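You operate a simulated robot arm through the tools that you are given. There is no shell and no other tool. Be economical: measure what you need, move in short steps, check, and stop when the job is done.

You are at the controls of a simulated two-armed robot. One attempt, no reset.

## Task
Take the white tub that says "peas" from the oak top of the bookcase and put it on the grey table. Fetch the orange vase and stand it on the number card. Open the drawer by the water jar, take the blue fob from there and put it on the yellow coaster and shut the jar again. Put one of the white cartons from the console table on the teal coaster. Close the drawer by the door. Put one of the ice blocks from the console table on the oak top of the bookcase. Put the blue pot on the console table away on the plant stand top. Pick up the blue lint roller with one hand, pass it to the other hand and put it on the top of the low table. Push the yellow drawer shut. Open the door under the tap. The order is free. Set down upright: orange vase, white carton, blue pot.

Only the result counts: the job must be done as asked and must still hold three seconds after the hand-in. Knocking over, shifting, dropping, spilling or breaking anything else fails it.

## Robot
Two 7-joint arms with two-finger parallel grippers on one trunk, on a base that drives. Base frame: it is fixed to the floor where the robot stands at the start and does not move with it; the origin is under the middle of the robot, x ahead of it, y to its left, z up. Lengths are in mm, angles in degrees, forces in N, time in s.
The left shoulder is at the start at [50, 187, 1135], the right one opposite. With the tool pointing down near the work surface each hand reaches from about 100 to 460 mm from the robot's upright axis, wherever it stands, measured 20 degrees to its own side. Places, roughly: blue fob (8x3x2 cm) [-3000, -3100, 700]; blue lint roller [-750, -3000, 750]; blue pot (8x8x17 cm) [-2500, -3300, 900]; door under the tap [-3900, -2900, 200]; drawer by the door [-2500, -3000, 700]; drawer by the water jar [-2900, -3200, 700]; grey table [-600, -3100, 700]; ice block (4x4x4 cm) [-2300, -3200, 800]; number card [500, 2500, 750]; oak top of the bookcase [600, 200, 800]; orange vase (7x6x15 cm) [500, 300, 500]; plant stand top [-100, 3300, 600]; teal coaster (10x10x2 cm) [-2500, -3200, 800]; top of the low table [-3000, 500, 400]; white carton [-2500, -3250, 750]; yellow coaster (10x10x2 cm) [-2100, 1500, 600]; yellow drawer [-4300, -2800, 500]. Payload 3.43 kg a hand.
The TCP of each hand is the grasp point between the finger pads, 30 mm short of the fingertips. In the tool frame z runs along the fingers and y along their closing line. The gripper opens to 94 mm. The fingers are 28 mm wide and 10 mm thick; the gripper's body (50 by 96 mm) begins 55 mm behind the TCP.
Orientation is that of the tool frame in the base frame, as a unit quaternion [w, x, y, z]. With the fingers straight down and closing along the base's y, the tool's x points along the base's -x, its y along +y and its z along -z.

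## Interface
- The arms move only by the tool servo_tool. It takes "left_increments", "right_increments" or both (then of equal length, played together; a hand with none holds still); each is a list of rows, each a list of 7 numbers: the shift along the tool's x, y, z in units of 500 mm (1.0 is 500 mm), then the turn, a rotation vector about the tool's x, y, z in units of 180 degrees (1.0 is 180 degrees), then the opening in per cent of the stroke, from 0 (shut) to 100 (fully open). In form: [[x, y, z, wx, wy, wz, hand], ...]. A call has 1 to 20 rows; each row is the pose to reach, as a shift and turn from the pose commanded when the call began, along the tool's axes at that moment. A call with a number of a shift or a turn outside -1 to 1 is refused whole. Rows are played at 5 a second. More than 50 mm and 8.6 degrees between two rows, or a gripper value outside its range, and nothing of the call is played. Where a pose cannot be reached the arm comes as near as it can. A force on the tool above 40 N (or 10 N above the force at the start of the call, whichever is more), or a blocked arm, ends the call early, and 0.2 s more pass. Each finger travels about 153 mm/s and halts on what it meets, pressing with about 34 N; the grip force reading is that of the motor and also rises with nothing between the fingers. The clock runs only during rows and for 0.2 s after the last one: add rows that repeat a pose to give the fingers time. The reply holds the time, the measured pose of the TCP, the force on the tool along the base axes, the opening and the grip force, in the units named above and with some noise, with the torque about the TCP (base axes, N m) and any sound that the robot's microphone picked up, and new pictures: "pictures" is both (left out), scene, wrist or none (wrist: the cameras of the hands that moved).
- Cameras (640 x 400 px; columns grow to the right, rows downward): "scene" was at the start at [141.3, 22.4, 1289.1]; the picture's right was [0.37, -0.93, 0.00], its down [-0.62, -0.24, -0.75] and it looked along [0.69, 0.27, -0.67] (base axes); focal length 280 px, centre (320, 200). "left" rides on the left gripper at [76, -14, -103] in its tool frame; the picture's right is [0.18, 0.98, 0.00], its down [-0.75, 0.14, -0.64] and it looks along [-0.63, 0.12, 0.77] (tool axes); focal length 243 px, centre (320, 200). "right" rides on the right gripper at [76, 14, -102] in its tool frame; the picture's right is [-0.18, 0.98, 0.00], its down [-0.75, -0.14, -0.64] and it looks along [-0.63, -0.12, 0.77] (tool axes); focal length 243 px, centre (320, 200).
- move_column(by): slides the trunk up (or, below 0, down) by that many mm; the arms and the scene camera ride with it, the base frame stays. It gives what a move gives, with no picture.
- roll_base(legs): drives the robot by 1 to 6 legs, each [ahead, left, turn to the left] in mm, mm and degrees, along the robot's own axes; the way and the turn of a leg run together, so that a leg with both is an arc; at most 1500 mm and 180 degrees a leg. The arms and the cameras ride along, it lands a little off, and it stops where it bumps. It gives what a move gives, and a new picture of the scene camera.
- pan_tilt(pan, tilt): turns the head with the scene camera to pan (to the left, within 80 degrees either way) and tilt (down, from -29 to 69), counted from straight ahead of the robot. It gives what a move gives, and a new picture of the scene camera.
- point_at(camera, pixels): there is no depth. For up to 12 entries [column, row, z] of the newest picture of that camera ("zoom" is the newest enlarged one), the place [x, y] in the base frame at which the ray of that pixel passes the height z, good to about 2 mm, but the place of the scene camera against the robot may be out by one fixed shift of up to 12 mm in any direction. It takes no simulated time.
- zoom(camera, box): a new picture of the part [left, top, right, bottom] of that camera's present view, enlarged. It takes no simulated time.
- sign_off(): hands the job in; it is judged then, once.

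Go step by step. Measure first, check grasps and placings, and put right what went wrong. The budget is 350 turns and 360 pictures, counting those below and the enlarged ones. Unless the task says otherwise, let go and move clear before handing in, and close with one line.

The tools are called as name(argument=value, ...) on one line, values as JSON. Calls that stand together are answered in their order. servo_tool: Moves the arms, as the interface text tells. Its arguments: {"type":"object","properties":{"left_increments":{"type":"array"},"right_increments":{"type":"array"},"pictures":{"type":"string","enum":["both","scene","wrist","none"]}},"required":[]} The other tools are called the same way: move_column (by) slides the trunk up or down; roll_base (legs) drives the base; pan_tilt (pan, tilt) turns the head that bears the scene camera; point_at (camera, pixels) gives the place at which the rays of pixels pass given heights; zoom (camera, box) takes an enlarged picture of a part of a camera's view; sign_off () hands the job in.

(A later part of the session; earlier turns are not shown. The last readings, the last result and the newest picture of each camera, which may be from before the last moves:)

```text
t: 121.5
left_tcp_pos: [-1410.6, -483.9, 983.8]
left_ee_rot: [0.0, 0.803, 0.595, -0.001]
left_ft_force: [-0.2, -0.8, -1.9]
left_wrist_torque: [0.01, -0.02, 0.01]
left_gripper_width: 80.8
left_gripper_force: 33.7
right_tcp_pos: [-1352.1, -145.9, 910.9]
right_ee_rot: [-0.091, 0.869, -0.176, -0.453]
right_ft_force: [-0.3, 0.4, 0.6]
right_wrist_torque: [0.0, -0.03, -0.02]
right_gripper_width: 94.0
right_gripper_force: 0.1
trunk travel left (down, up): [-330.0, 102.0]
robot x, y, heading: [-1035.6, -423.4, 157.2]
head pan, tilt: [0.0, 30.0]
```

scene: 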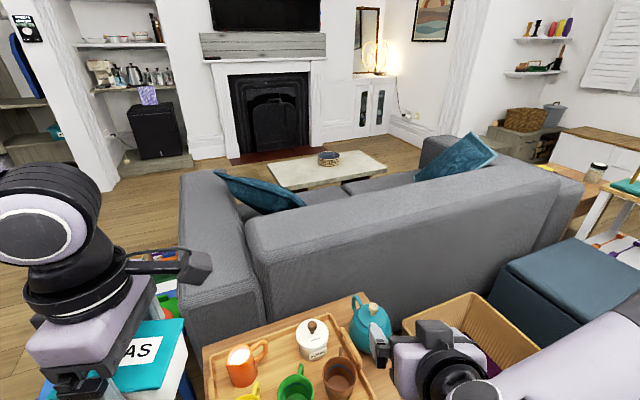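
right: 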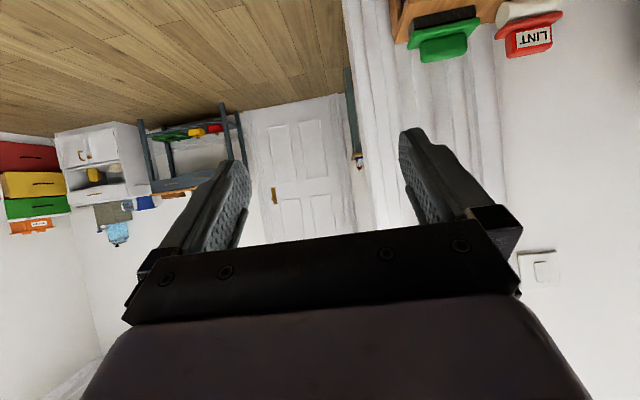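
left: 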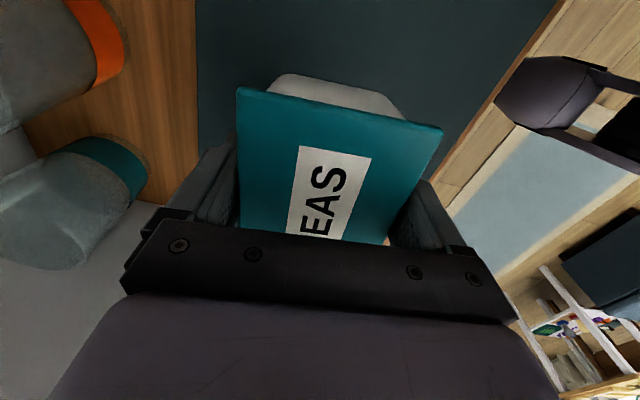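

The sofa blocks the middle; the coffee table (low table) is at (330,165). The south gap may be the only short way, so I need my base's width. I'll turn back to −138° and use the right wrist camera to look at my own base.

roll_base(legs=[[0, 0, 64.5]])

servo_tool(right_increments=[[0, -0.03, 0, 0, 0.0437, 0, 100], [0, -0.06, 0, 0, 0.0874, 0, 100], [0, -0.09, 0, 0, 0.1311, 0, 100], [0, -0.12, 0, 0, 0.1748, 0, 100], [0, -0.15, 0, 0, 0.2185, 0, 100], [0, -0.18, 0, 0, 0.2622, 0, 100], [0, -0.21, 0, 0, 0.306, 0, 100], [0, -0.24, 0, 0, 0.306, 0, 100]], pictures="none")

servo_tool(right_increments=[[0, -0.03, 0, 0, 0, -0.045, 100], [0, -0.06, 0, 0, 0, -0.09, 100], [0, -0.09, 0, 0, 0, -0.135, 100], [0, -0.12, 0, 0, 0, -0.18, 100], [0, -0.15, 0, 0, 0, -0.225, 100], [0, -0.18, 0, 0, 0, -0.27, 100], [0, -0.21, 0, 0, 0, -0.315, 100], [0, -0.24, 0, 0, 0, -0.36, 100], [0, -0.27, 0, 0, 0, -0.405, 100], [0, -0.3, 0, 0, 0, -0.45, 100], [0, -0.3, 0, 0, 0, -0.495, 100]], pictures="wrist")

```text
t: 124.6
left_tcp_pos: [-1157.7, -782.2, 983.4]
left_ee_rot: [0.0, 0.38, 0.925, 0.0]
left_ft_force: [-0.2, 0.3, -2.8]
left_wrist_torque: [0.04, -0.01, -0.02]
left_gripper_width: 81.3
left_gripper_force: 34.2
right_tcp_pos: [-1429.9, -573.0, 912.4]
right_ee_rot: [0.155, 0.836, 0.298, -0.434]
right_ft_force: [-0.8, -0.5, 0.2]
right_wrist_torque: [0.01, -0.01, 0.01]
right_gripper_width: 94.0
right_gripper_force: 0.0
trunk travel left (down, up): [-330.0, 102.0]
robot x, y, heading: [-1037.4, -424.5, -140.7]
head pan, tilt: [0.0, 30.0]
```

scene: 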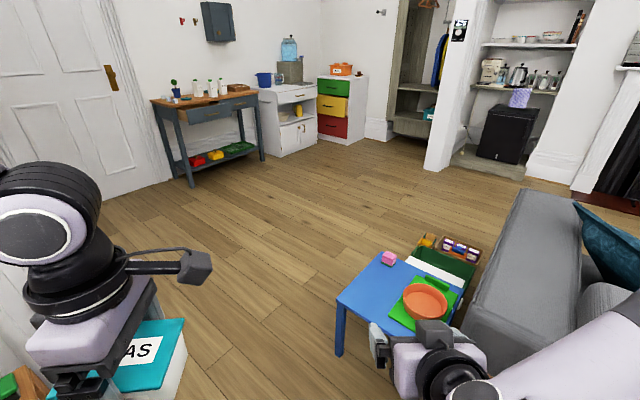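

```text
t: 126.4
left_tcp_pos: [-1157.5, -780.9, 984.3]
left_ee_rot: [0.0, 0.38, 0.925, 0.0]
left_ft_force: [0.1, -0.6, -3.1]
left_wrist_torque: [0.01, 0.01, 0.01]
left_gripper_width: 80.9
left_gripper_force: 34.2
right_tcp_pos: [-1505.1, -480.1, 912.6]
right_ee_rot: [0.0, 0.942, 0.336, 0.001]
right_ft_force: [-0.8, -0.1, -0.5]
right_wrist_torque: [0.02, -0.02, 0.03]
right_gripper_width: 94.2
right_gripper_force: 0.0
trunk travel left (down, up): [-330.0, 102.0]
robot x, y, heading: [-1040.4, -423.1, -140.7]
head pan, tilt: [0.0, 30.0]
```

```text
t: 128.8
left_tcp_pos: [-1157.8, -784.6, 983.1]
left_ee_rot: [-0.001, 0.379, 0.925, 0.002]
left_ft_force: [-0.2, -0.3, -2.0]
left_wrist_torque: [0.02, 0.01, 0.0]
left_gripper_width: 81.2
left_gripper_force: 33.9
right_tcp_pos: [-1394.5, -448.4, 823.3]
right_ee_rot: [-0.014, 0.444, 0.896, -0.012]
right_ft_force: [-0.7, 0.2, 0.3]
right_wrist_torque: [0.05, 0.0, 0.01]
right_gripper_width: 94.0
right_gripper_force: 0.1
right hand out of reach, approached as far as the arm can: row 5, 6, 7, 8, 9, 10, 11
trunk travel left (down, up): [-330.0, 102.0]
robot x, y, heading: [-1032.9, -423.2, -140.8]
head pan, tilt: [0.0, 30.0]
```

right: 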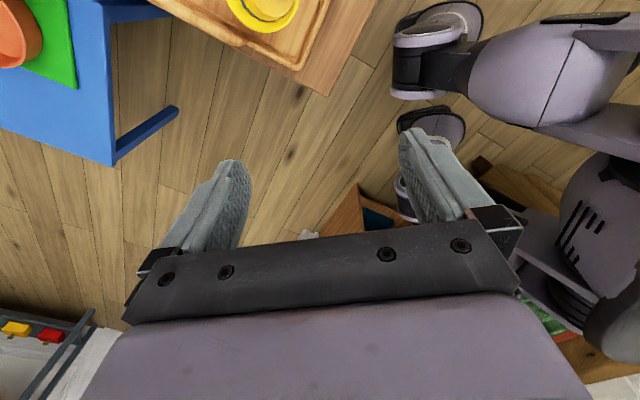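

The wrist view shows my base: wheel pods at (435,40) and (430,120). Measure pods and the nested-table corner (330,95).

point_at(camera="right", pixels=[[393, 70, 50], [460, 5, 50], [398, 115, 50], [430, 150, 50], [400, 200, 50], [328, 96, 500], [328, 96, 450], [325, 232, 700], [328, 96, 550]])

zoom(camera="right", box=[340, 0, 640, 190])

```text
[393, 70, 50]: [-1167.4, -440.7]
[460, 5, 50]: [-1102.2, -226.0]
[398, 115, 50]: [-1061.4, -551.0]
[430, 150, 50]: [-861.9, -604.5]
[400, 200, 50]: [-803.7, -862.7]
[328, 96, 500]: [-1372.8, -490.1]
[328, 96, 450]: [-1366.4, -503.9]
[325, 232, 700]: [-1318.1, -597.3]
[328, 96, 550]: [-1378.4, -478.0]
```

```text
2.11 times, centred on (490, 95) of right
```

zoom: 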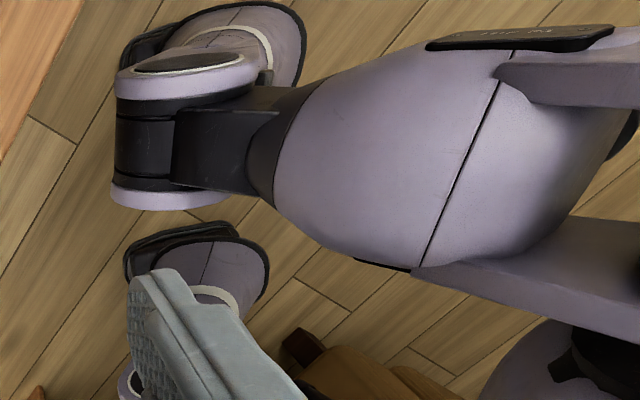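

point_at(camera="right", pixels=[[399, 25, 80], [430, 3, 80], [483, 15, 80], [478, 38, 80], [400, 122, 80], [430, 104, 80], [467, 125, 80], [462, 142, 80], [402, 185, 80]])

```text
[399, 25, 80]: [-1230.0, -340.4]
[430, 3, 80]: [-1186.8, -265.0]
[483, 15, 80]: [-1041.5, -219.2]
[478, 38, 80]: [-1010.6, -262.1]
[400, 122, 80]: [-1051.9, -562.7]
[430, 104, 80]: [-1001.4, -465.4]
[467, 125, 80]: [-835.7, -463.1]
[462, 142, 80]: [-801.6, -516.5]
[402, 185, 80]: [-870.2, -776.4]
```

The base's feet span about ±220 mm sideways. The shelf's front corner is (−1008,−935) and the tables' (−1355,−495), a ~560 mm gap, so I can pass aligned with it: shift left 138, heading −141.7°, then ahead 300.

roll_base(legs=[[0, 138, -0.9], [300, 0, 0]])

```text
t: 130.0
left_tcp_pos: [-1106.6, -849.8, 984.6]
left_ee_rot: [0.001, 0.369, 0.93, 0.0]
left_ft_force: [-0.5, -1.0, -1.7]
left_wrist_torque: [0.01, 0.05, 0.03]
left_gripper_width: 80.8
left_gripper_force: 33.9
right_tcp_pos: [-1351.1, -521.8, 825.7]
right_ee_rot: [-0.013, 0.434, 0.901, -0.013]
right_ft_force: [0.9, 0.0, -0.5]
right_wrist_torque: [0.0, 0.0, -0.03]
right_gripper_width: 94.2
right_gripper_force: 0.1
trunk travel left (down, up): [-330.0, 102.0]
robot x, y, heading: [-994.9, -484.5, -139.3]
head pan, tilt: [0.0, 30.0]
stopped in leg 1: the robot was blocked; the commanded pose is now the measured one
```

scene: 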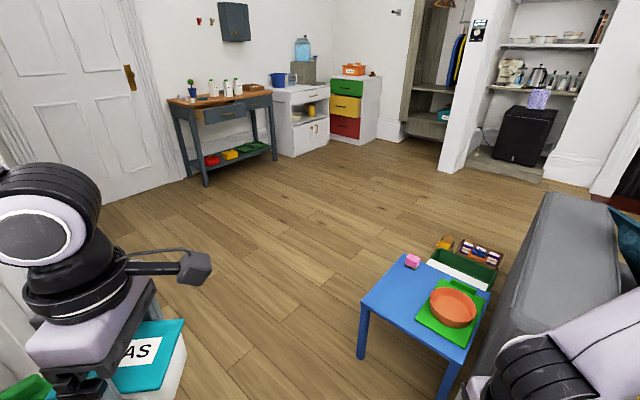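

The drive was blocked after 73 mm. Check what's near with both wrist cameras.

servo_tool(right_increments=[[0, 0, 0, 0, 0, 0, 100]], left_increments=[[0, 0, 0, 0, 0, 0, 60]], pictures="wrist")

pan_tilt(pan=50, tilt=45)

```text
t: 130.4
left_tcp_pos: [-1108.2, -850.0, 983.6]
left_ee_rot: [0.001, 0.368, 0.93, 0.0]
left_ft_force: [-0.2, 0.3, -2.2]
left_wrist_torque: [-0.04, 0.0, 0.02]
left_gripper_width: 81.1
left_gripper_force: 33.8
right_tcp_pos: [-1351.6, -522.0, 824.1]
right_ee_rot: [-0.013, 0.433, 0.901, -0.013]
right_ft_force: [0.1, -0.6, -0.4]
right_wrist_torque: [-0.02, 0.0, -0.02]
right_gripper_width: 94.0
right_gripper_force: 0.1
trunk travel left (down, up): [-330.0, 102.0]
robot x, y, heading: [-994.2, -487.3, -139.5]
head pan, tilt: [0.0, 30.0]
```

right: 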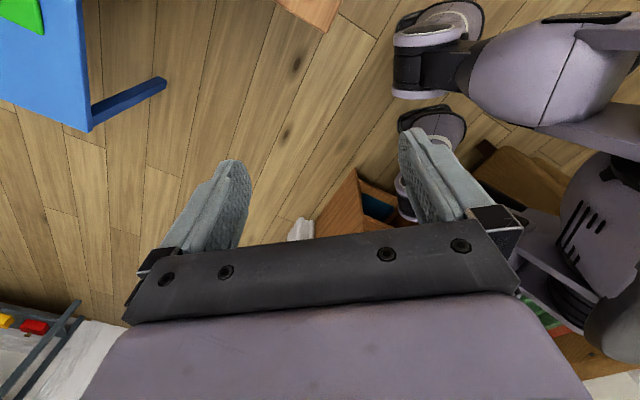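
left: 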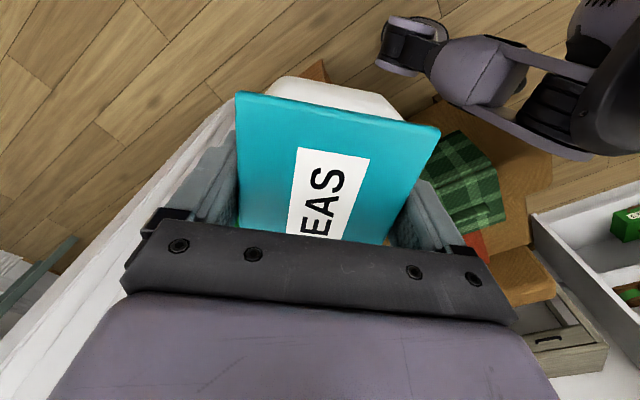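

```text
t: 131.6
left_tcp_pos: [-1107.1, -849.6, 983.9]
left_ee_rot: [0.0, 0.368, 0.93, 0.001]
left_ft_force: [0.5, -0.1, -2.8]
left_wrist_torque: [0.0, 0.0, -0.01]
left_gripper_width: 80.8
left_gripper_force: 34.0
right_tcp_pos: [-1352.4, -522.6, 823.6]
right_ee_rot: [-0.013, 0.433, 0.901, -0.013]
right_ft_force: [-0.6, -0.6, -0.7]
right_wrist_torque: [-0.02, -0.01, -0.02]
right_gripper_width: 94.2
right_gripper_force: 0.0
trunk travel left (down, up): [-330.0, 102.0]
robot x, y, heading: [-995.6, -489.4, -139.4]
head pan, tilt: [50.0, 45.0]
```

scene: 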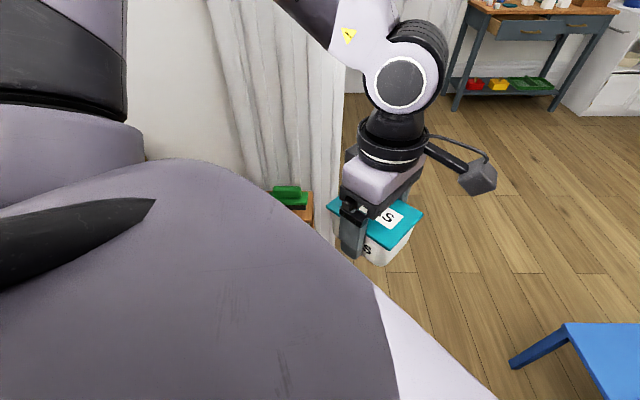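

zoom(camera="right", box=[340, 60, 560, 240])

zoom(camera="left", box=[340, 0, 640, 200])

```text
2.22 times, centred on (450, 150) of right
```

zoom: 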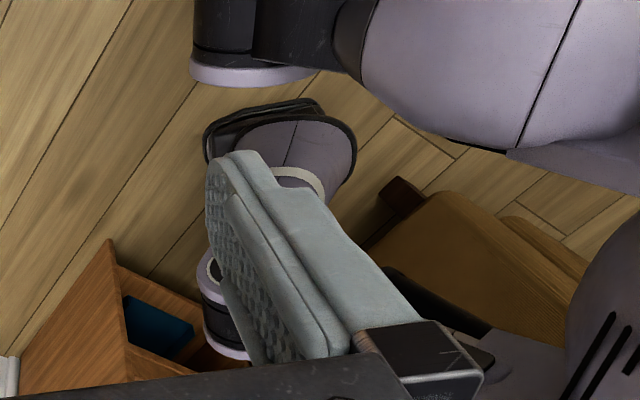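

```text
2.00 times, centred on (490, 100) of left
```

zoom: 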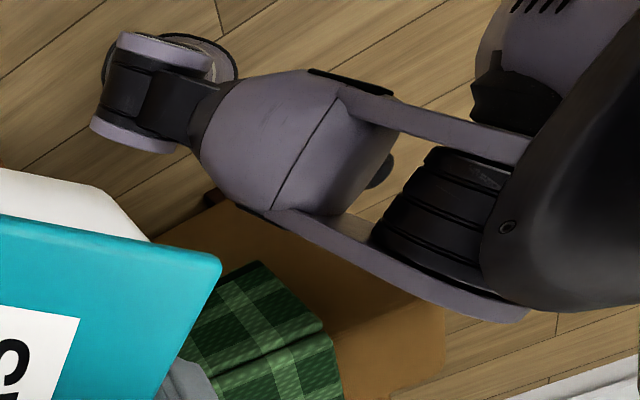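

My legs have bent knees sticking out forward; the left knee (402,200) is beside the shelf. Measure knee positions.

point_at(camera="right", pixels=[[394, 70, 350], [394, 70, 450], [430, 40, 400], [402, 195, 350], [402, 195, 450], [358, 172, 500], [358, 172, 600], [425, 105, 50], [425, 105, 0]])

point_at(camera="left", pixels=[[385, 60, 350], [385, 60, 450], [410, 20, 350], [410, 20, 450], [445, 20, 0], [375, 68, 400], [450, 185, 0], [450, 185, 600]])

```text
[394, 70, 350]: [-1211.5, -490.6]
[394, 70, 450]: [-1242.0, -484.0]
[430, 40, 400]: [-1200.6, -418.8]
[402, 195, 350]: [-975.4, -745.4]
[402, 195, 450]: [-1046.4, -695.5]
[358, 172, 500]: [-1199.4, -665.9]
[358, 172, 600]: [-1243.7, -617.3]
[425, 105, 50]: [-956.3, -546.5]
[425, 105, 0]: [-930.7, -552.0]
```

```text
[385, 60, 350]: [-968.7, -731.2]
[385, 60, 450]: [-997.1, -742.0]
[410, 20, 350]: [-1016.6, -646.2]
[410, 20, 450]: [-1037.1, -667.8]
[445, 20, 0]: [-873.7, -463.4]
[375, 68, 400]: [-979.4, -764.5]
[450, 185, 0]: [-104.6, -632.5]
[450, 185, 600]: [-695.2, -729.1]
```

point_at(camera="right", pixels=[[472, 150, 0], [472, 150, 100], [480, 143, 50], [358, 168, 400], [377, 143, 600]])

point_at(camera="left", pixels=[[443, 99, 0], [443, 99, 100], [470, 130, 600], [500, 200, 600], [418, 120, 600]])

```text
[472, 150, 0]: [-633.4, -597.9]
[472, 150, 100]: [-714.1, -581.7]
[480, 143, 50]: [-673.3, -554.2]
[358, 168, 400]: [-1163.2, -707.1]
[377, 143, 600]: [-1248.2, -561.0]
```

```text
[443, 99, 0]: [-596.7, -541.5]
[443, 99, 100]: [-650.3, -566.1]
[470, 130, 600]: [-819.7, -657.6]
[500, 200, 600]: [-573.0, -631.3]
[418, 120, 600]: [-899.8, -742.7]
```

The blocks at ~305 mm clearance (bookcase, armchair) suggest a base radius of ~305 mm, so the 560 mm gap won't do. I'll take the north route around the sofa instead: back out, turn north and drive up.

pan_tilt(pan=0, tilt=30)

roll_base(legs=[[0, -60, 0], [0, 0, -130.6], [850, -330, 0], [1000, 0, 0], [1000, 0, 0]])

```text
t: 132.8
left_tcp_pos: [-1107.6, -849.2, 983.8]
left_ee_rot: [0.001, 0.369, 0.929, 0.001]
left_ft_force: [-0.5, -0.5, -2.7]
left_wrist_torque: [0.01, 0.04, -0.01]
left_gripper_width: 80.9
left_gripper_force: 33.9
right_tcp_pos: [-1352.5, -522.1, 824.2]
right_ee_rot: [-0.013, 0.434, 0.901, -0.012]
right_ft_force: [-0.4, -0.4, 0.2]
right_wrist_torque: [-0.01, -0.01, -0.01]
right_gripper_width: 94.0
right_gripper_force: 0.0
trunk travel left (down, up): [-330.0, 102.0]
robot x, y, heading: [-993.9, -487.9, -139.3]
head pan, tilt: [0.0, 30.0]
```

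scene: 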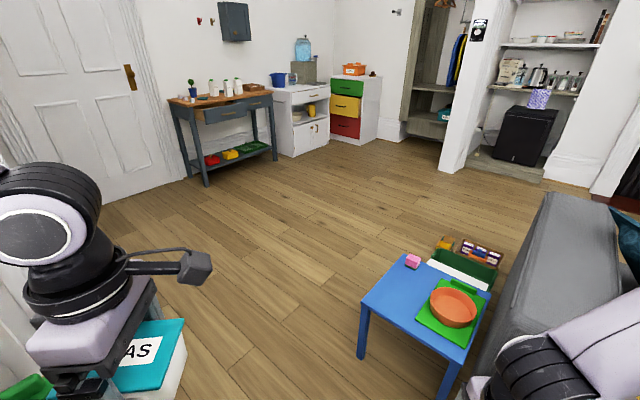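

```text
t: 153.3
left_tcp_pos: [-887.6, 2734.8, 983.4]
left_ee_rot: [0.001, 0.998, 0.063, 0.0]
left_ft_force: [-0.3, -0.3, -2.7]
left_wrist_torque: [-0.03, 0.0, 0.0]
left_gripper_width: 81.0
left_gripper_force: 34.4
right_tcp_pos: [-479.3, 2717.4, 824.1]
right_ee_rot: [-0.018, 1.0, -0.007, 0.006]
right_ft_force: [-0.5, -0.5, -0.3]
right_wrist_torque: [-0.01, 0.02, 0.01]
right_gripper_width: 93.9
right_gripper_force: 0.0
trunk travel left (down, up): [-330.0, 102.0]
robot x, y, heading: [-679.1, 2421.9, 91.1]
head pan, tilt: [0.0, 30.0]
```

scene: 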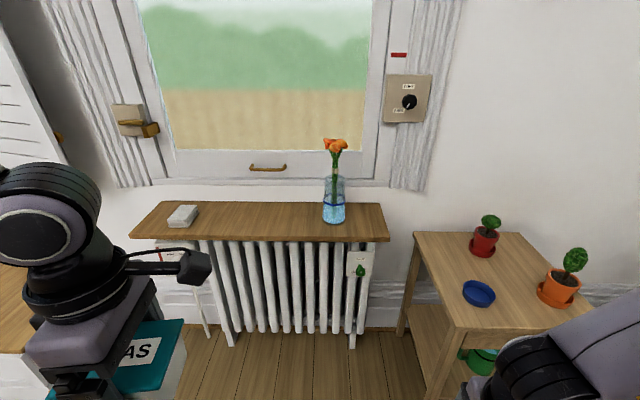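

Plant stand is ahead right. Turn left to face −X and look for the route west.

roll_base(legs=[[0, 0, 89]])

```text
t: 157.4
left_tcp_pos: [-1003.5, 2221.8, 983.8]
left_ee_rot: [0.002, 0.674, 0.739, 0.001]
left_ft_force: [-0.3, 1.0, -2.3]
left_wrist_torque: [0.03, 0.01, 0.0]
left_gripper_width: 81.4
left_gripper_force: 33.9
right_tcp_pos: [-968.9, 2631.2, 823.3]
right_ee_rot: [-0.017, 0.724, 0.689, -0.008]
right_ft_force: [0.3, 0.3, 0.9]
right_wrist_torque: [-0.02, -0.01, -0.02]
right_gripper_width: 94.0
right_gripper_force: 0.0
trunk travel left (down, up): [-330.0, 102.0]
robot x, y, heading: [-684.4, 2419.4, 179.3]
head pan, tilt: [0.0, 30.0]
```

scene: 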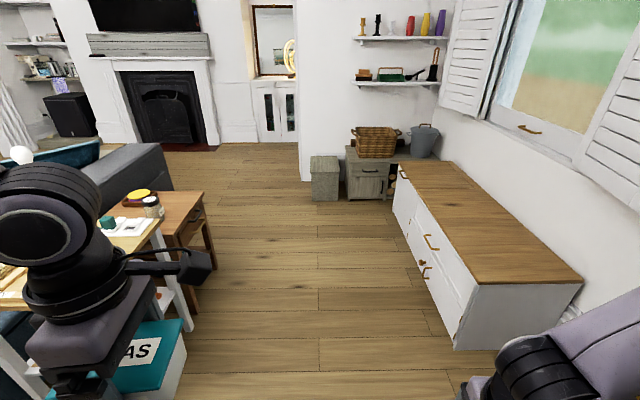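

Wide corridor west; yellow coaster at (138,196) on a side table. Measure the corridor bounds.

point_at(camera="scene", pixels=[[190, 330, 0], [213, 285, 0], [455, 350, 0], [312, 200, 0], [138, 197, 600], [175, 190, 450], [300, 180, 0], [218, 150, 0], [300, 240, 0]])

```text
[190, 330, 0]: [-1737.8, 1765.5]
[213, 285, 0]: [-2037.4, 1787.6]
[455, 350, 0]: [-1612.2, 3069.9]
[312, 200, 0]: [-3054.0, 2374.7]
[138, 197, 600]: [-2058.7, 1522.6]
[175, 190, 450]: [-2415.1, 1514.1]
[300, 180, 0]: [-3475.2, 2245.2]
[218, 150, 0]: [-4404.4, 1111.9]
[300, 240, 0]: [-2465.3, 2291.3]
```

roll_base(legs=[[900, 150, 0.7], [900, 50, 0]])

```text
t: 166.7
left_tcp_pos: [-2827.7, 2064.1, 984.3]
left_ee_rot: [0.001, 0.681, 0.732, 0.001]
left_ft_force: [-0.5, 0.4, -3.5]
left_wrist_torque: [0.03, 0.02, -0.03]
left_gripper_width: 81.3
left_gripper_force: 34.4
right_tcp_pos: [-2788.4, 2470.4, 823.2]
right_ee_rot: [-0.017, 0.731, 0.682, -0.007]
right_ft_force: [0.3, 0.0, -0.2]
right_wrist_torque: [-0.03, 0.0, 0.01]
right_gripper_width: 93.9
right_gripper_force: 0.0
trunk travel left (down, up): [-330.0, 102.0]
robot x, y, heading: [-2499.9, 2254.9, 178.2]
head pan, tilt: [0.0, 30.0]
```

scene: 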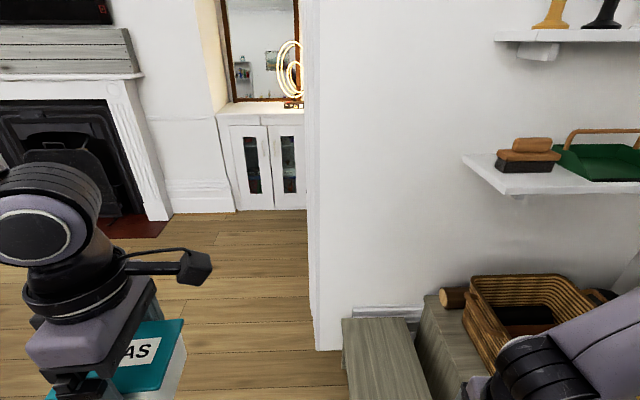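

Turn left to face south and view the sofa/coffee table area.

roll_base(legs=[[0, 0, 91.8]])

```text
t: 170.9
left_tcp_pos: [-2306.1, 1931.6, 983.3]
left_ee_rot: [0.0, -0.043, 0.999, 0.001]
left_ft_force: [-0.3, 0.5, -2.0]
left_wrist_torque: [0.01, -0.02, 0.04]
left_gripper_width: 81.0
left_gripper_force: 34.2
right_tcp_pos: [-2714.8, 1966.0, 824.4]
right_ee_rot: [-0.006, 0.028, 0.999, -0.018]
right_ft_force: [0.0, 0.0, 0.2]
right_wrist_torque: [-0.01, 0.0, -0.01]
right_gripper_width: 93.8
right_gripper_force: 0.1
trunk travel left (down, up): [-330.0, 102.0]
robot x, y, heading: [-2498.3, 2254.8, -91.0]
head pan, tilt: [0.0, 30.0]
```

scene: 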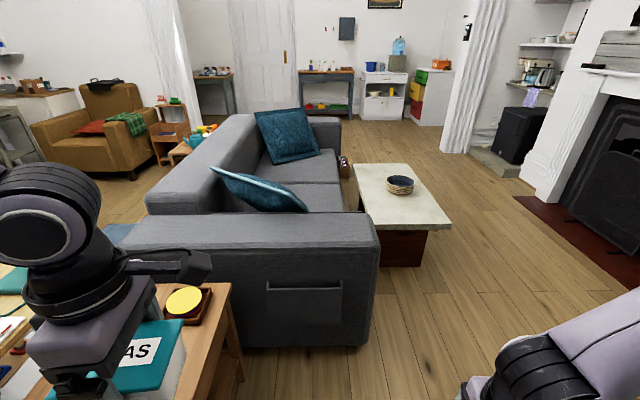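

point_at(camera="scene", pixels=[[452, 224, 400], [425, 264, 0], [515, 197, 0], [640, 290, 0], [440, 152, 0], [365, 345, 0], [352, 165, 400], [412, 165, 400], [345, 118, 0], [405, 128, 0], [185, 300, 600]])

zoom(camera="scene", box=[140, 10, 460, 210])

```text
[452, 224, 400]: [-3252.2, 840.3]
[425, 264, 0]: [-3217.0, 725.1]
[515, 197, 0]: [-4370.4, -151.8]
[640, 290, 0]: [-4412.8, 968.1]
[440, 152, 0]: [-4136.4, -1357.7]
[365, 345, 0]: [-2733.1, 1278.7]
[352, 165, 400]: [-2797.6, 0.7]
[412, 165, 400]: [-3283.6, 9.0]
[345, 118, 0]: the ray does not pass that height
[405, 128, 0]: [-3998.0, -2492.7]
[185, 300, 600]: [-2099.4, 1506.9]
```

```text
2.00 times, centred on (300, 110) of scene
```

zoom: 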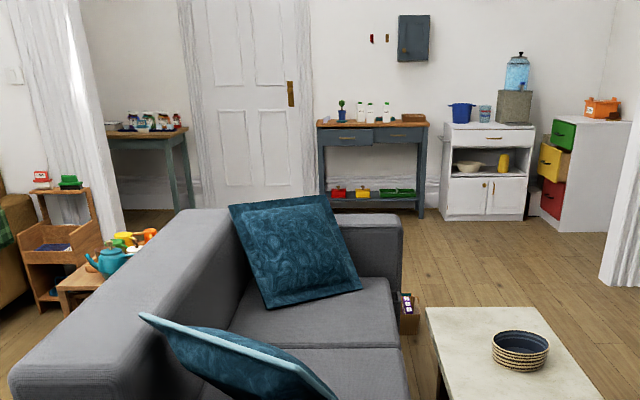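

Low table spans x −2797…−3270, y 0…840; path along x≈−3720 is clear. Drive south past it.

roll_base(legs=[[700, -600, 1], [650, -620, 0], [1100, 0, 0], [1200, 300, 0]])

```text
t: 191.2
left_tcp_pos: [-3123.6, -1718.9, 983.1]
left_ee_rot: [0.0, -0.059, 0.998, 0.001]
left_ft_force: [0.0, -0.1, -3.1]
left_wrist_torque: [-0.04, 0.02, -0.02]
left_gripper_width: 81.1
left_gripper_force: 34.0
right_tcp_pos: [-3530.1, -1696.1, 824.7]
right_ee_rot: [-0.007, 0.012, 1.0, -0.017]
right_ft_force: [0.2, -0.2, 0.1]
right_wrist_torque: [0.04, 0.0, -0.03]
right_gripper_width: 94.0
right_gripper_force: 0.1
trunk travel left (down, up): [-330.0, 102.0]
robot x, y, heading: [-3327.7, -1402.5, -89.3]
head pan, tilt: [0.0, 30.0]
```

scene: 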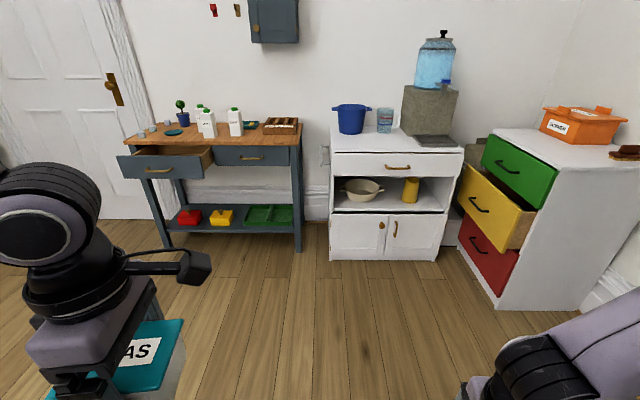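

Everything is visible. Zoom on the console top and the cabinet/yellow drawer.

zoom(camera="scene", box=[110, 80, 330, 220])

zoom(camera="scene", box=[320, 90, 640, 290])

point_at(camera="scene", pixels=[[303, 145, 700], [117, 157, 650], [212, 148, 700], [173, 131, 750], [500, 248, 0], [460, 190, 450], [520, 225, 450], [396, 235, 250], [440, 260, 0], [330, 260, 0], [300, 250, 0]])

```text
2.86 times, centred on (220, 150) of scene
```

zoom: 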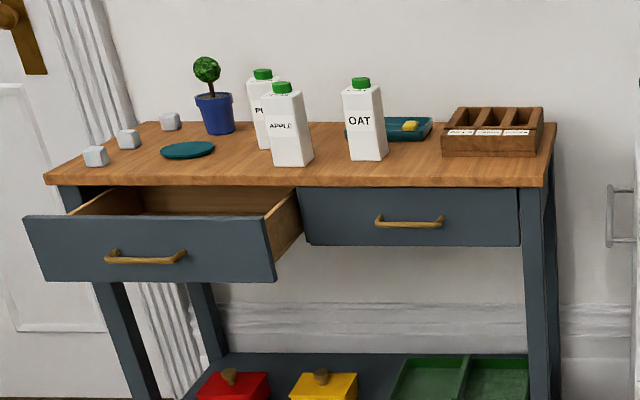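

```text
2.00 times, centred on (480, 190) of scene
```

zoom: 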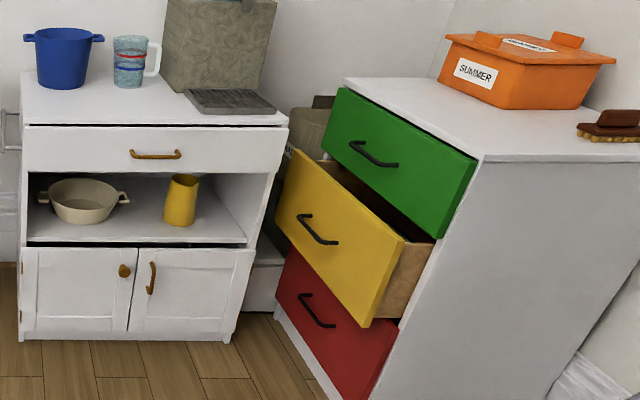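

```text
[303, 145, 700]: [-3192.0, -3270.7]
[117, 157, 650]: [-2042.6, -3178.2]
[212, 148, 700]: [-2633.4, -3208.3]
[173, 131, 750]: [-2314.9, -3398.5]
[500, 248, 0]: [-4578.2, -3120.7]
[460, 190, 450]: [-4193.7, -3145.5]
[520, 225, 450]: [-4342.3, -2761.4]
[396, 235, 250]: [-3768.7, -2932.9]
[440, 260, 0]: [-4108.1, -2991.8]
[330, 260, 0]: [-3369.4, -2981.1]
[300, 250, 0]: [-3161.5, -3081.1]
```

point_at(camera="scene", pixels=[[459, 248, 0], [500, 308, 0], [492, 130, 800], [560, 170, 800], [492, 130, 900], [560, 170, 900], [465, 165, 550], [535, 212, 550], [465, 165, 600], [535, 212, 600], [610, 312, 0], [484, 203, 500]])

```text
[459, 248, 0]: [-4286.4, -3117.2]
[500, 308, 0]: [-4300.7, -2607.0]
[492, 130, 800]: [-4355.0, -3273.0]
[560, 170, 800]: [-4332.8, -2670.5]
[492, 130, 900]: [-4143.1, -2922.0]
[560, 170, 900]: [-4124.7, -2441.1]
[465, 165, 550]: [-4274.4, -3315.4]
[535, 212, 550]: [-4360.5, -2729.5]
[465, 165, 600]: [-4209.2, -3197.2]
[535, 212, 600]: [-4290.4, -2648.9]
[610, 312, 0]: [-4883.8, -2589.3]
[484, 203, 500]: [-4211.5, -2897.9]
```

Chest front faces +X near x≈−4300. First deliver the tub: move sideways toward the grey table and look there.

roll_base(legs=[[500, 0, -0.7], [0, 1500, 0]])

pan_tilt(pan=45, tilt=25)

```text
t: 201.1
left_tcp_pos: [-1648.6, -2269.4, 984.4]
left_ee_rot: [0.001, -0.031, 1.0, 0.001]
left_ft_force: [-0.9, 0.1, -2.2]
left_wrist_torque: [0.04, -0.01, 0.02]
left_gripper_width: 81.0
left_gripper_force: 34.2
right_tcp_pos: [-2054.0, -2222.4, 823.4]
right_ee_rot: [-0.007, 0.04, 0.999, -0.017]
right_ft_force: [0.5, -0.7, -1.1]
right_wrist_torque: [0.0, 0.0, 0.03]
right_gripper_width: 93.9
right_gripper_force: 0.1
trunk travel left (down, up): [-330.0, 102.0]
robot x, y, heading: [-1833.9, -1939.8, -92.7]
head pan, tilt: [0.0, 30.0]
```

scene: 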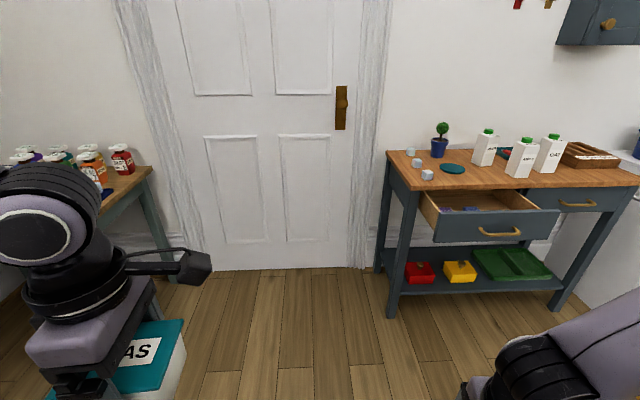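

```text
t: 202.2
left_tcp_pos: [-1647.3, -2268.8, 984.0]
left_ee_rot: [0.001, -0.03, 1.0, 0.001]
left_ft_force: [0.2, -0.1, -3.2]
left_wrist_torque: [-0.01, 0.03, -0.01]
left_gripper_width: 81.3
left_gripper_force: 34.4
right_tcp_pos: [-2054.7, -2222.6, 823.8]
right_ee_rot: [-0.007, 0.04, 0.999, -0.018]
right_ft_force: [0.5, 0.6, -0.4]
right_wrist_torque: [0.06, 0.01, 0.0]
right_gripper_width: 94.0
right_gripper_force: 0.1
trunk travel left (down, up): [-330.0, 102.0]
robot x, y, heading: [-1833.3, -1935.8, -92.5]
head pan, tilt: [45.0, 25.0]
```

scene: 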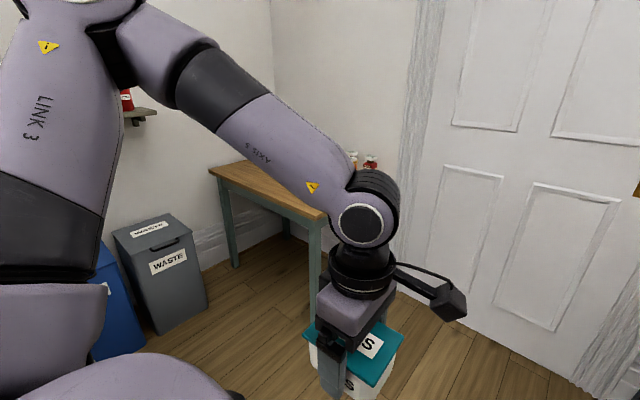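

point_at(camera="scene", pixels=[[325, 214, 720], [210, 170, 720], [313, 318, 0], [237, 267, 0], [207, 305, 0], [160, 335, 0]])

```text
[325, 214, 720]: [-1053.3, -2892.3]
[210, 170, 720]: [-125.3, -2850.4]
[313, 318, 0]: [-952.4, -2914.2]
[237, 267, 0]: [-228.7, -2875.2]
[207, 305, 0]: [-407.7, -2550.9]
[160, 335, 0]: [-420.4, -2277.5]
```

roll_base(legs=[[0, 930, 2.5], [450, 0, 0]])

pan_tilt(pan=5, tilt=35)

```text
t: 206.6
left_tcp_pos: [-755.0, -2286.0, 982.9]
left_ee_rot: [0.001, -0.049, 0.999, 0.002]
left_ft_force: [-0.6, -0.5, -3.6]
left_wrist_torque: [0.0, 0.01, 0.0]
left_gripper_width: 81.0
left_gripper_force: 34.2
right_tcp_pos: [-1164.3, -2255.9, 824.4]
right_ee_rot: [-0.006, 0.023, 1.0, -0.017]
right_ft_force: [0.4, -0.2, 0.4]
right_wrist_torque: [-0.01, -0.05, -0.01]
right_gripper_width: 94.1
right_gripper_force: 0.1
trunk travel left (down, up): [-330.0, 102.0]
robot x, y, heading: [-949.8, -1960.3, -90.5]
head pan, tilt: [45.0, 25.0]
stopped in leg 1: the robot was blocked; the commanded pose is now the measured one
```

scene: 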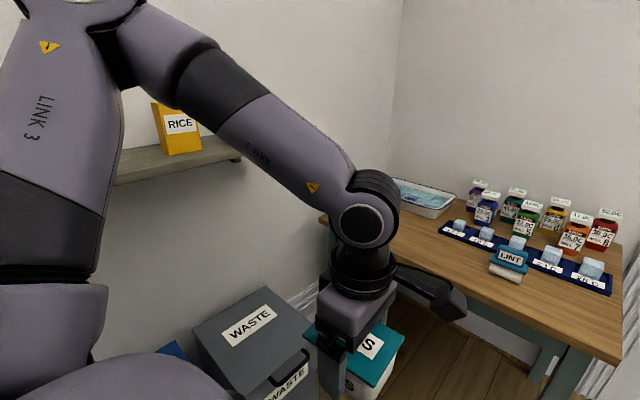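

```text
t: 207.7
left_tcp_pos: [-755.0, -2286.5, 984.1]
left_ee_rot: [0.001, -0.049, 0.999, 0.0]
left_ft_force: [-0.6, -0.2, -2.0]
left_wrist_torque: [0.01, 0.05, -0.02]
left_gripper_width: 81.1
left_gripper_force: 34.5
right_tcp_pos: [-1163.3, -2255.2, 824.8]
right_ee_rot: [-0.006, 0.022, 1.0, -0.017]
right_ft_force: [-0.5, 0.9, 1.0]
right_wrist_torque: [0.0, 0.01, -0.01]
right_gripper_width: 94.2
right_gripper_force: 0.0
trunk travel left (down, up): [-330.0, 102.0]
robot x, y, heading: [-956.2, -1962.8, -90.7]
head pan, tilt: [5.0, 35.0]
```

scene: 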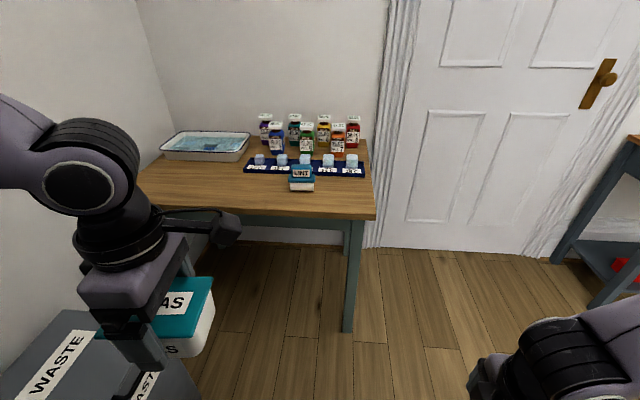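

Bumped lightly at the bins' side; the lint roller "LINT" is at (300,178) on the grey table. Step right 60 mm and drive ahead.

roll_base(legs=[[0, -60, 0.5], [440, 0, 0]])

pan_tilt(pan=20, tilt=45)

```text
t: 210.9
left_tcp_pos: [-807.0, -2706.7, 983.9]
left_ee_rot: [0.0, -0.057, 0.998, 0.002]
left_ft_force: [0.4, 0.3, -3.5]
left_wrist_torque: [-0.01, -0.01, -0.01]
left_gripper_width: 81.0
left_gripper_force: 33.9
right_tcp_pos: [-1216.2, -2682.2, 823.8]
right_ee_rot: [-0.007, 0.014, 1.0, -0.017]
right_ft_force: [-0.7, -0.5, 0.9]
right_wrist_torque: [-0.02, -0.02, -0.02]
right_gripper_width: 93.9
right_gripper_force: 0.1
trunk travel left (down, up): [-330.0, 102.0]
robot x, y, heading: [-1013.5, -2390.7, -89.7]
head pan, tilt: [5.0, 35.0]
```

scene: 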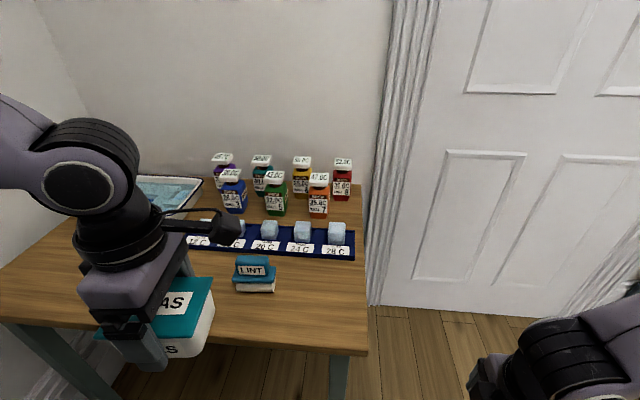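

```text
t: 211.6
left_tcp_pos: [-807.7, -2706.0, 983.3]
left_ee_rot: [0.001, -0.058, 0.998, 0.002]
left_ft_force: [-0.8, 0.3, -2.0]
left_wrist_torque: [0.02, 0.01, -0.02]
left_gripper_width: 81.0
left_gripper_force: 33.9
right_tcp_pos: [-1216.9, -2682.7, 824.4]
right_ee_rot: [-0.006, 0.013, 1.0, -0.017]
right_ft_force: [0.6, 0.2, -0.1]
right_wrist_torque: [0.02, -0.03, 0.0]
right_gripper_width: 94.0
right_gripper_force: 0.0
trunk travel left (down, up): [-330.0, 102.0]
robot x, y, heading: [-1010.8, -2387.3, -89.8]
head pan, tilt: [20.0, 45.0]
```

scene: 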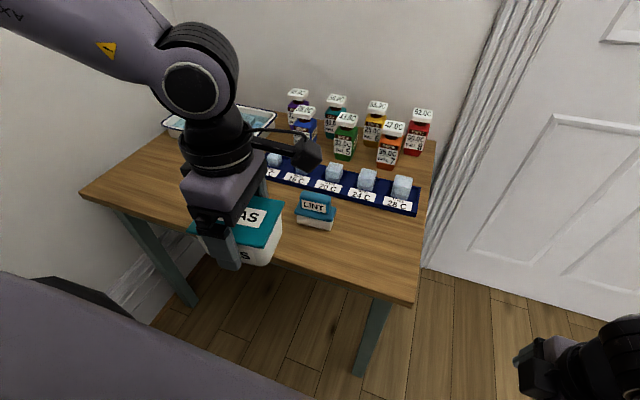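

point_at(camera="scene", pixels=[[412, 303, 720], [83, 193, 720], [300, 222, 720], [330, 230, 720], [316, 195, 760], [416, 215, 720], [270, 178, 720], [412, 303, 700], [160, 190, 720], [181, 163, 720], [315, 230, 700]])

zoom(camera="scene", box=[240, 150, 440, 275])

```text
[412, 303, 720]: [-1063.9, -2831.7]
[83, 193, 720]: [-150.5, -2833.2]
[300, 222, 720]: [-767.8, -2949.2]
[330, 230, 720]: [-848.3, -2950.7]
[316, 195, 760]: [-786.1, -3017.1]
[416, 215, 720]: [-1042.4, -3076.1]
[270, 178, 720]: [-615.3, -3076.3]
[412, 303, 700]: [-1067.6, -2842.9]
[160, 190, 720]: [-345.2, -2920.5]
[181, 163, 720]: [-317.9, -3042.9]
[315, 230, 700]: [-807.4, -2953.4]
```

```text
3.20 times, centred on (340, 212) of scene
```

zoom: 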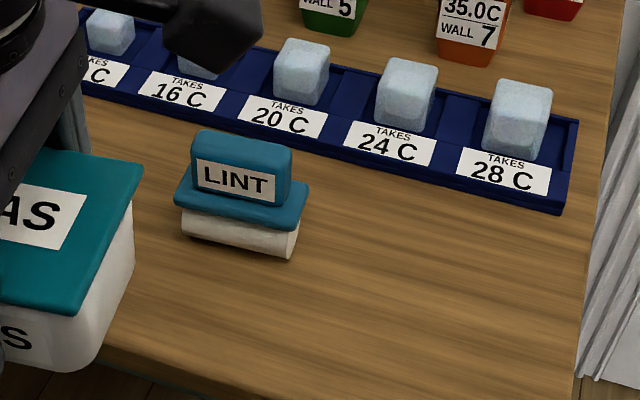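

Table: x −150…−1064, front edge y≈−2832. I'll set the tub in the free area right of the roller, around (−950,−2925). Drive a bit closer and lower the column.

roll_base(legs=[[90, -60, 0]])

move_column(by=-120)

pan_tilt(pan=15, tilt=50)

```text
t: 212.8
left_tcp_pos: [-867.5, -2795.3, 984.4]
left_ee_rot: [0.0, -0.057, 0.998, 0.001]
left_ft_force: [-0.1, -1.0, -2.5]
left_wrist_torque: [0.03, 0.02, -0.03]
left_gripper_width: 80.8
left_gripper_force: 33.4
right_tcp_pos: [-1277.4, -2771.6, 822.8]
right_ee_rot: [-0.006, 0.013, 1.0, -0.016]
right_ft_force: [0.3, 0.0, 0.0]
right_wrist_torque: [-0.01, -0.03, -0.01]
right_gripper_width: 94.2
right_gripper_force: 0.0
trunk travel left (down, up): [-330.0, 102.0]
robot x, y, heading: [-1073.5, -2478.4, -89.7]
head pan, tilt: [20.0, 45.0]
```

scene: 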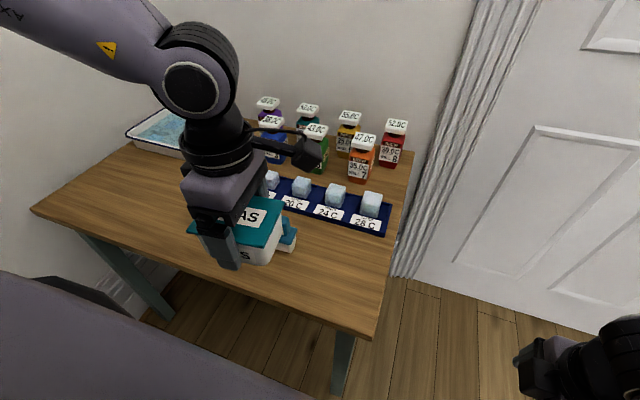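

```text
t: 214.3
left_tcp_pos: [-868.0, -2793.5, 864.0]
left_ee_rot: [0.003, -0.057, 0.998, 0.001]
left_ft_force: [-0.2, 0.1, -4.1]
left_wrist_torque: [0.0, 0.03, -0.02]
left_gripper_width: 80.8
left_gripper_force: 33.9
right_tcp_pos: [-1276.8, -2770.6, 704.2]
right_ee_rot: [-0.007, 0.014, 1.0, -0.018]
right_ft_force: [0.0, 0.6, -1.3]
right_wrist_torque: [0.0, 0.01, 0.0]
right_gripper_width: 94.2
right_gripper_force: 0.0
trunk travel left (down, up): [-210.0, 222.0]
robot x, y, heading: [-1072.2, -2471.9, -89.6]
head pan, tilt: [20.0, 45.0]
```

```text
t: 215.0
left_tcp_pos: [-866.7, -2795.0, 863.7]
left_ee_rot: [0.001, -0.057, 0.998, 0.002]
left_ft_force: [0.7, -0.8, -2.2]
left_wrist_torque: [-0.01, 0.02, -0.03]
left_gripper_width: 81.2
left_gripper_force: 33.6
right_tcp_pos: [-1276.9, -2771.1, 704.1]
right_ee_rot: [-0.006, 0.015, 1.0, -0.018]
right_ft_force: [-0.2, 0.2, 1.0]
right_wrist_torque: [-0.01, -0.01, -0.03]
right_gripper_width: 93.8
right_gripper_force: 0.0
trunk travel left (down, up): [-210.0, 222.0]
robot x, y, heading: [-1071.6, -2477.4, -89.5]
head pan, tilt: [15.0, 50.0]
```

scene: 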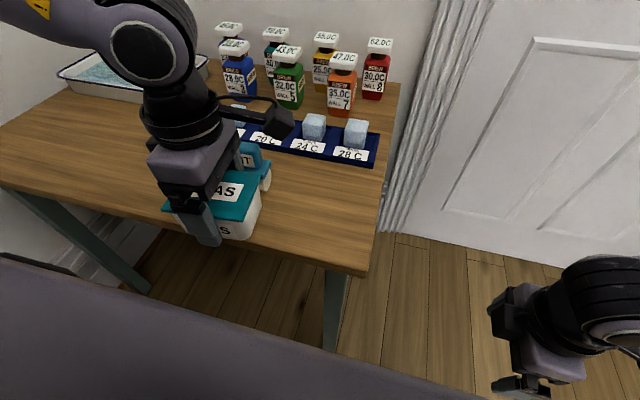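

point_at(camera="scene", pixels=[[368, 270, 720], [368, 270, 700], [368, 270, 740], [376, 165, 720], [268, 185, 720], [320, 220, 720]])

```text
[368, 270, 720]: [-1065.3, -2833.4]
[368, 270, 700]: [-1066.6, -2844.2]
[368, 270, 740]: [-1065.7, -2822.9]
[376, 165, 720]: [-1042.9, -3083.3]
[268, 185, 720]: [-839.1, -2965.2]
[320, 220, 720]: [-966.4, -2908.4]
```

servo_tool(left_increments=[[0.09, 0.0, 0, 0, 0, 0, 60], [0.165, 0.0, 0, 0, 0, 0, 60], [0.18, -0.08, 0, 0, 0, 0, 60], [0.188, -0.16, 0, 0, 0, 0, 60], [0.195, -0.239, 0, 0, 0, 0, 60], [0.195, -0.239, 0.04, 0, 0, 0, 60], [0.195, -0.239, 0.1, 0, 0, 0, 60], [0.195, -0.239, 0.14, 0, 0, 0, 60], [0.195, -0.239, 0.14, 0, 0, 0, 60]])

```text
t: 217.0
left_tcp_pos: [-912.0, -2896.4, 812.8]
left_ee_rot: [0.0, -0.056, 0.998, -0.001]
left_ft_force: [-11.6, 1.6, 20.1]
left_wrist_torque: [-0.25, -0.85, -0.18]
left_gripper_width: 81.2
left_gripper_force: 33.7
left hand out of reach, approached as far as the arm can: row 3, 4, 5, 6, 7, 8, 9
right_tcp_pos: [-1278.0, -2770.5, 703.8]
right_ee_rot: [-0.006, 0.013, 1.0, -0.017]
right_ft_force: [-0.9, 0.3, -0.6]
right_wrist_torque: [-0.01, 0.03, 0.02]
right_gripper_width: 93.9
right_gripper_force: 0.0
trunk travel left (down, up): [-210.0, 222.0]
robot x, y, heading: [-1071.6, -2476.9, -89.6]
head pan, tilt: [15.0, 50.0]
```

scene: 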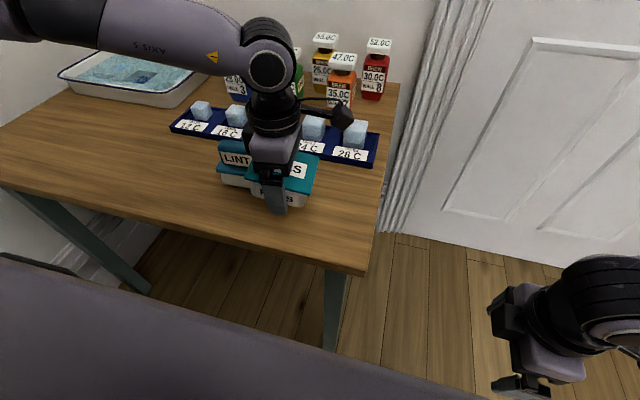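
left: 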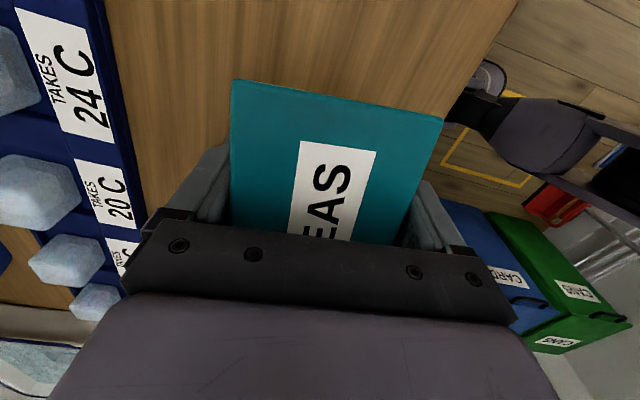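

The arm fell short and the tub is touching the roller (force 20 N). Raise at once.

servo_tool(left_increments=[[0, 0, -0.06, 0, 0, 0, 60], [0, 0, -0.14, 0, 0, 0, 60], [0, 0, -0.14, 0, 0, 0, 60]])

```text
t: 217.8
left_tcp_pos: [-908.0, -2898.0, 877.0]
left_ee_rot: [0.001, -0.058, 0.998, 0.002]
left_ft_force: [-0.1, -0.2, -1.7]
left_wrist_torque: [0.0, 0.01, -0.01]
left_gripper_width: 81.2
left_gripper_force: 34.4
right_tcp_pos: [-1277.2, -2772.0, 705.0]
right_ee_rot: [-0.007, 0.013, 1.0, -0.018]
right_ft_force: [0.0, 0.7, -0.3]
right_wrist_torque: [0.0, -0.03, 0.0]
right_gripper_width: 94.0
right_gripper_force: 0.1
trunk travel left (down, up): [-210.0, 222.0]
robot x, y, heading: [-1071.8, -2474.6, -89.6]
head pan, tilt: [15.0, 50.0]
```

scene: 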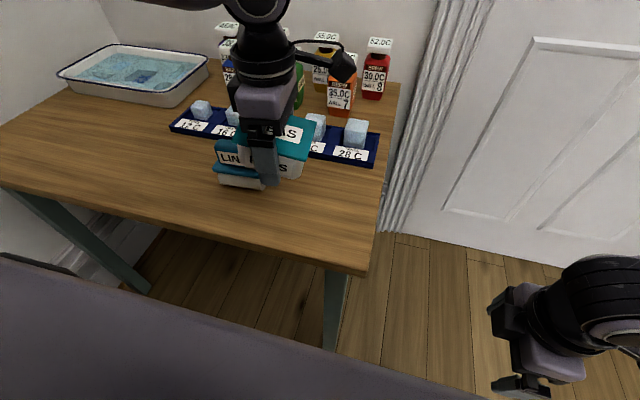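
left: 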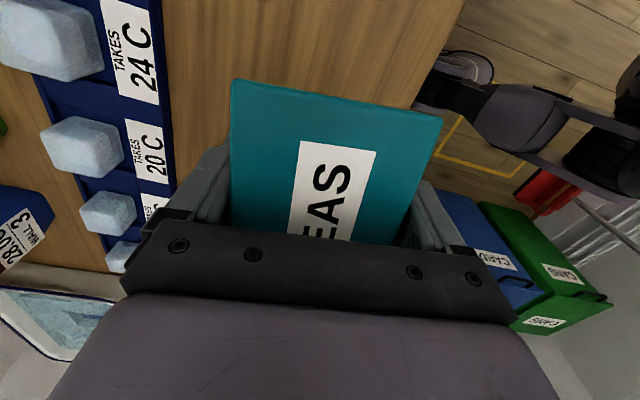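

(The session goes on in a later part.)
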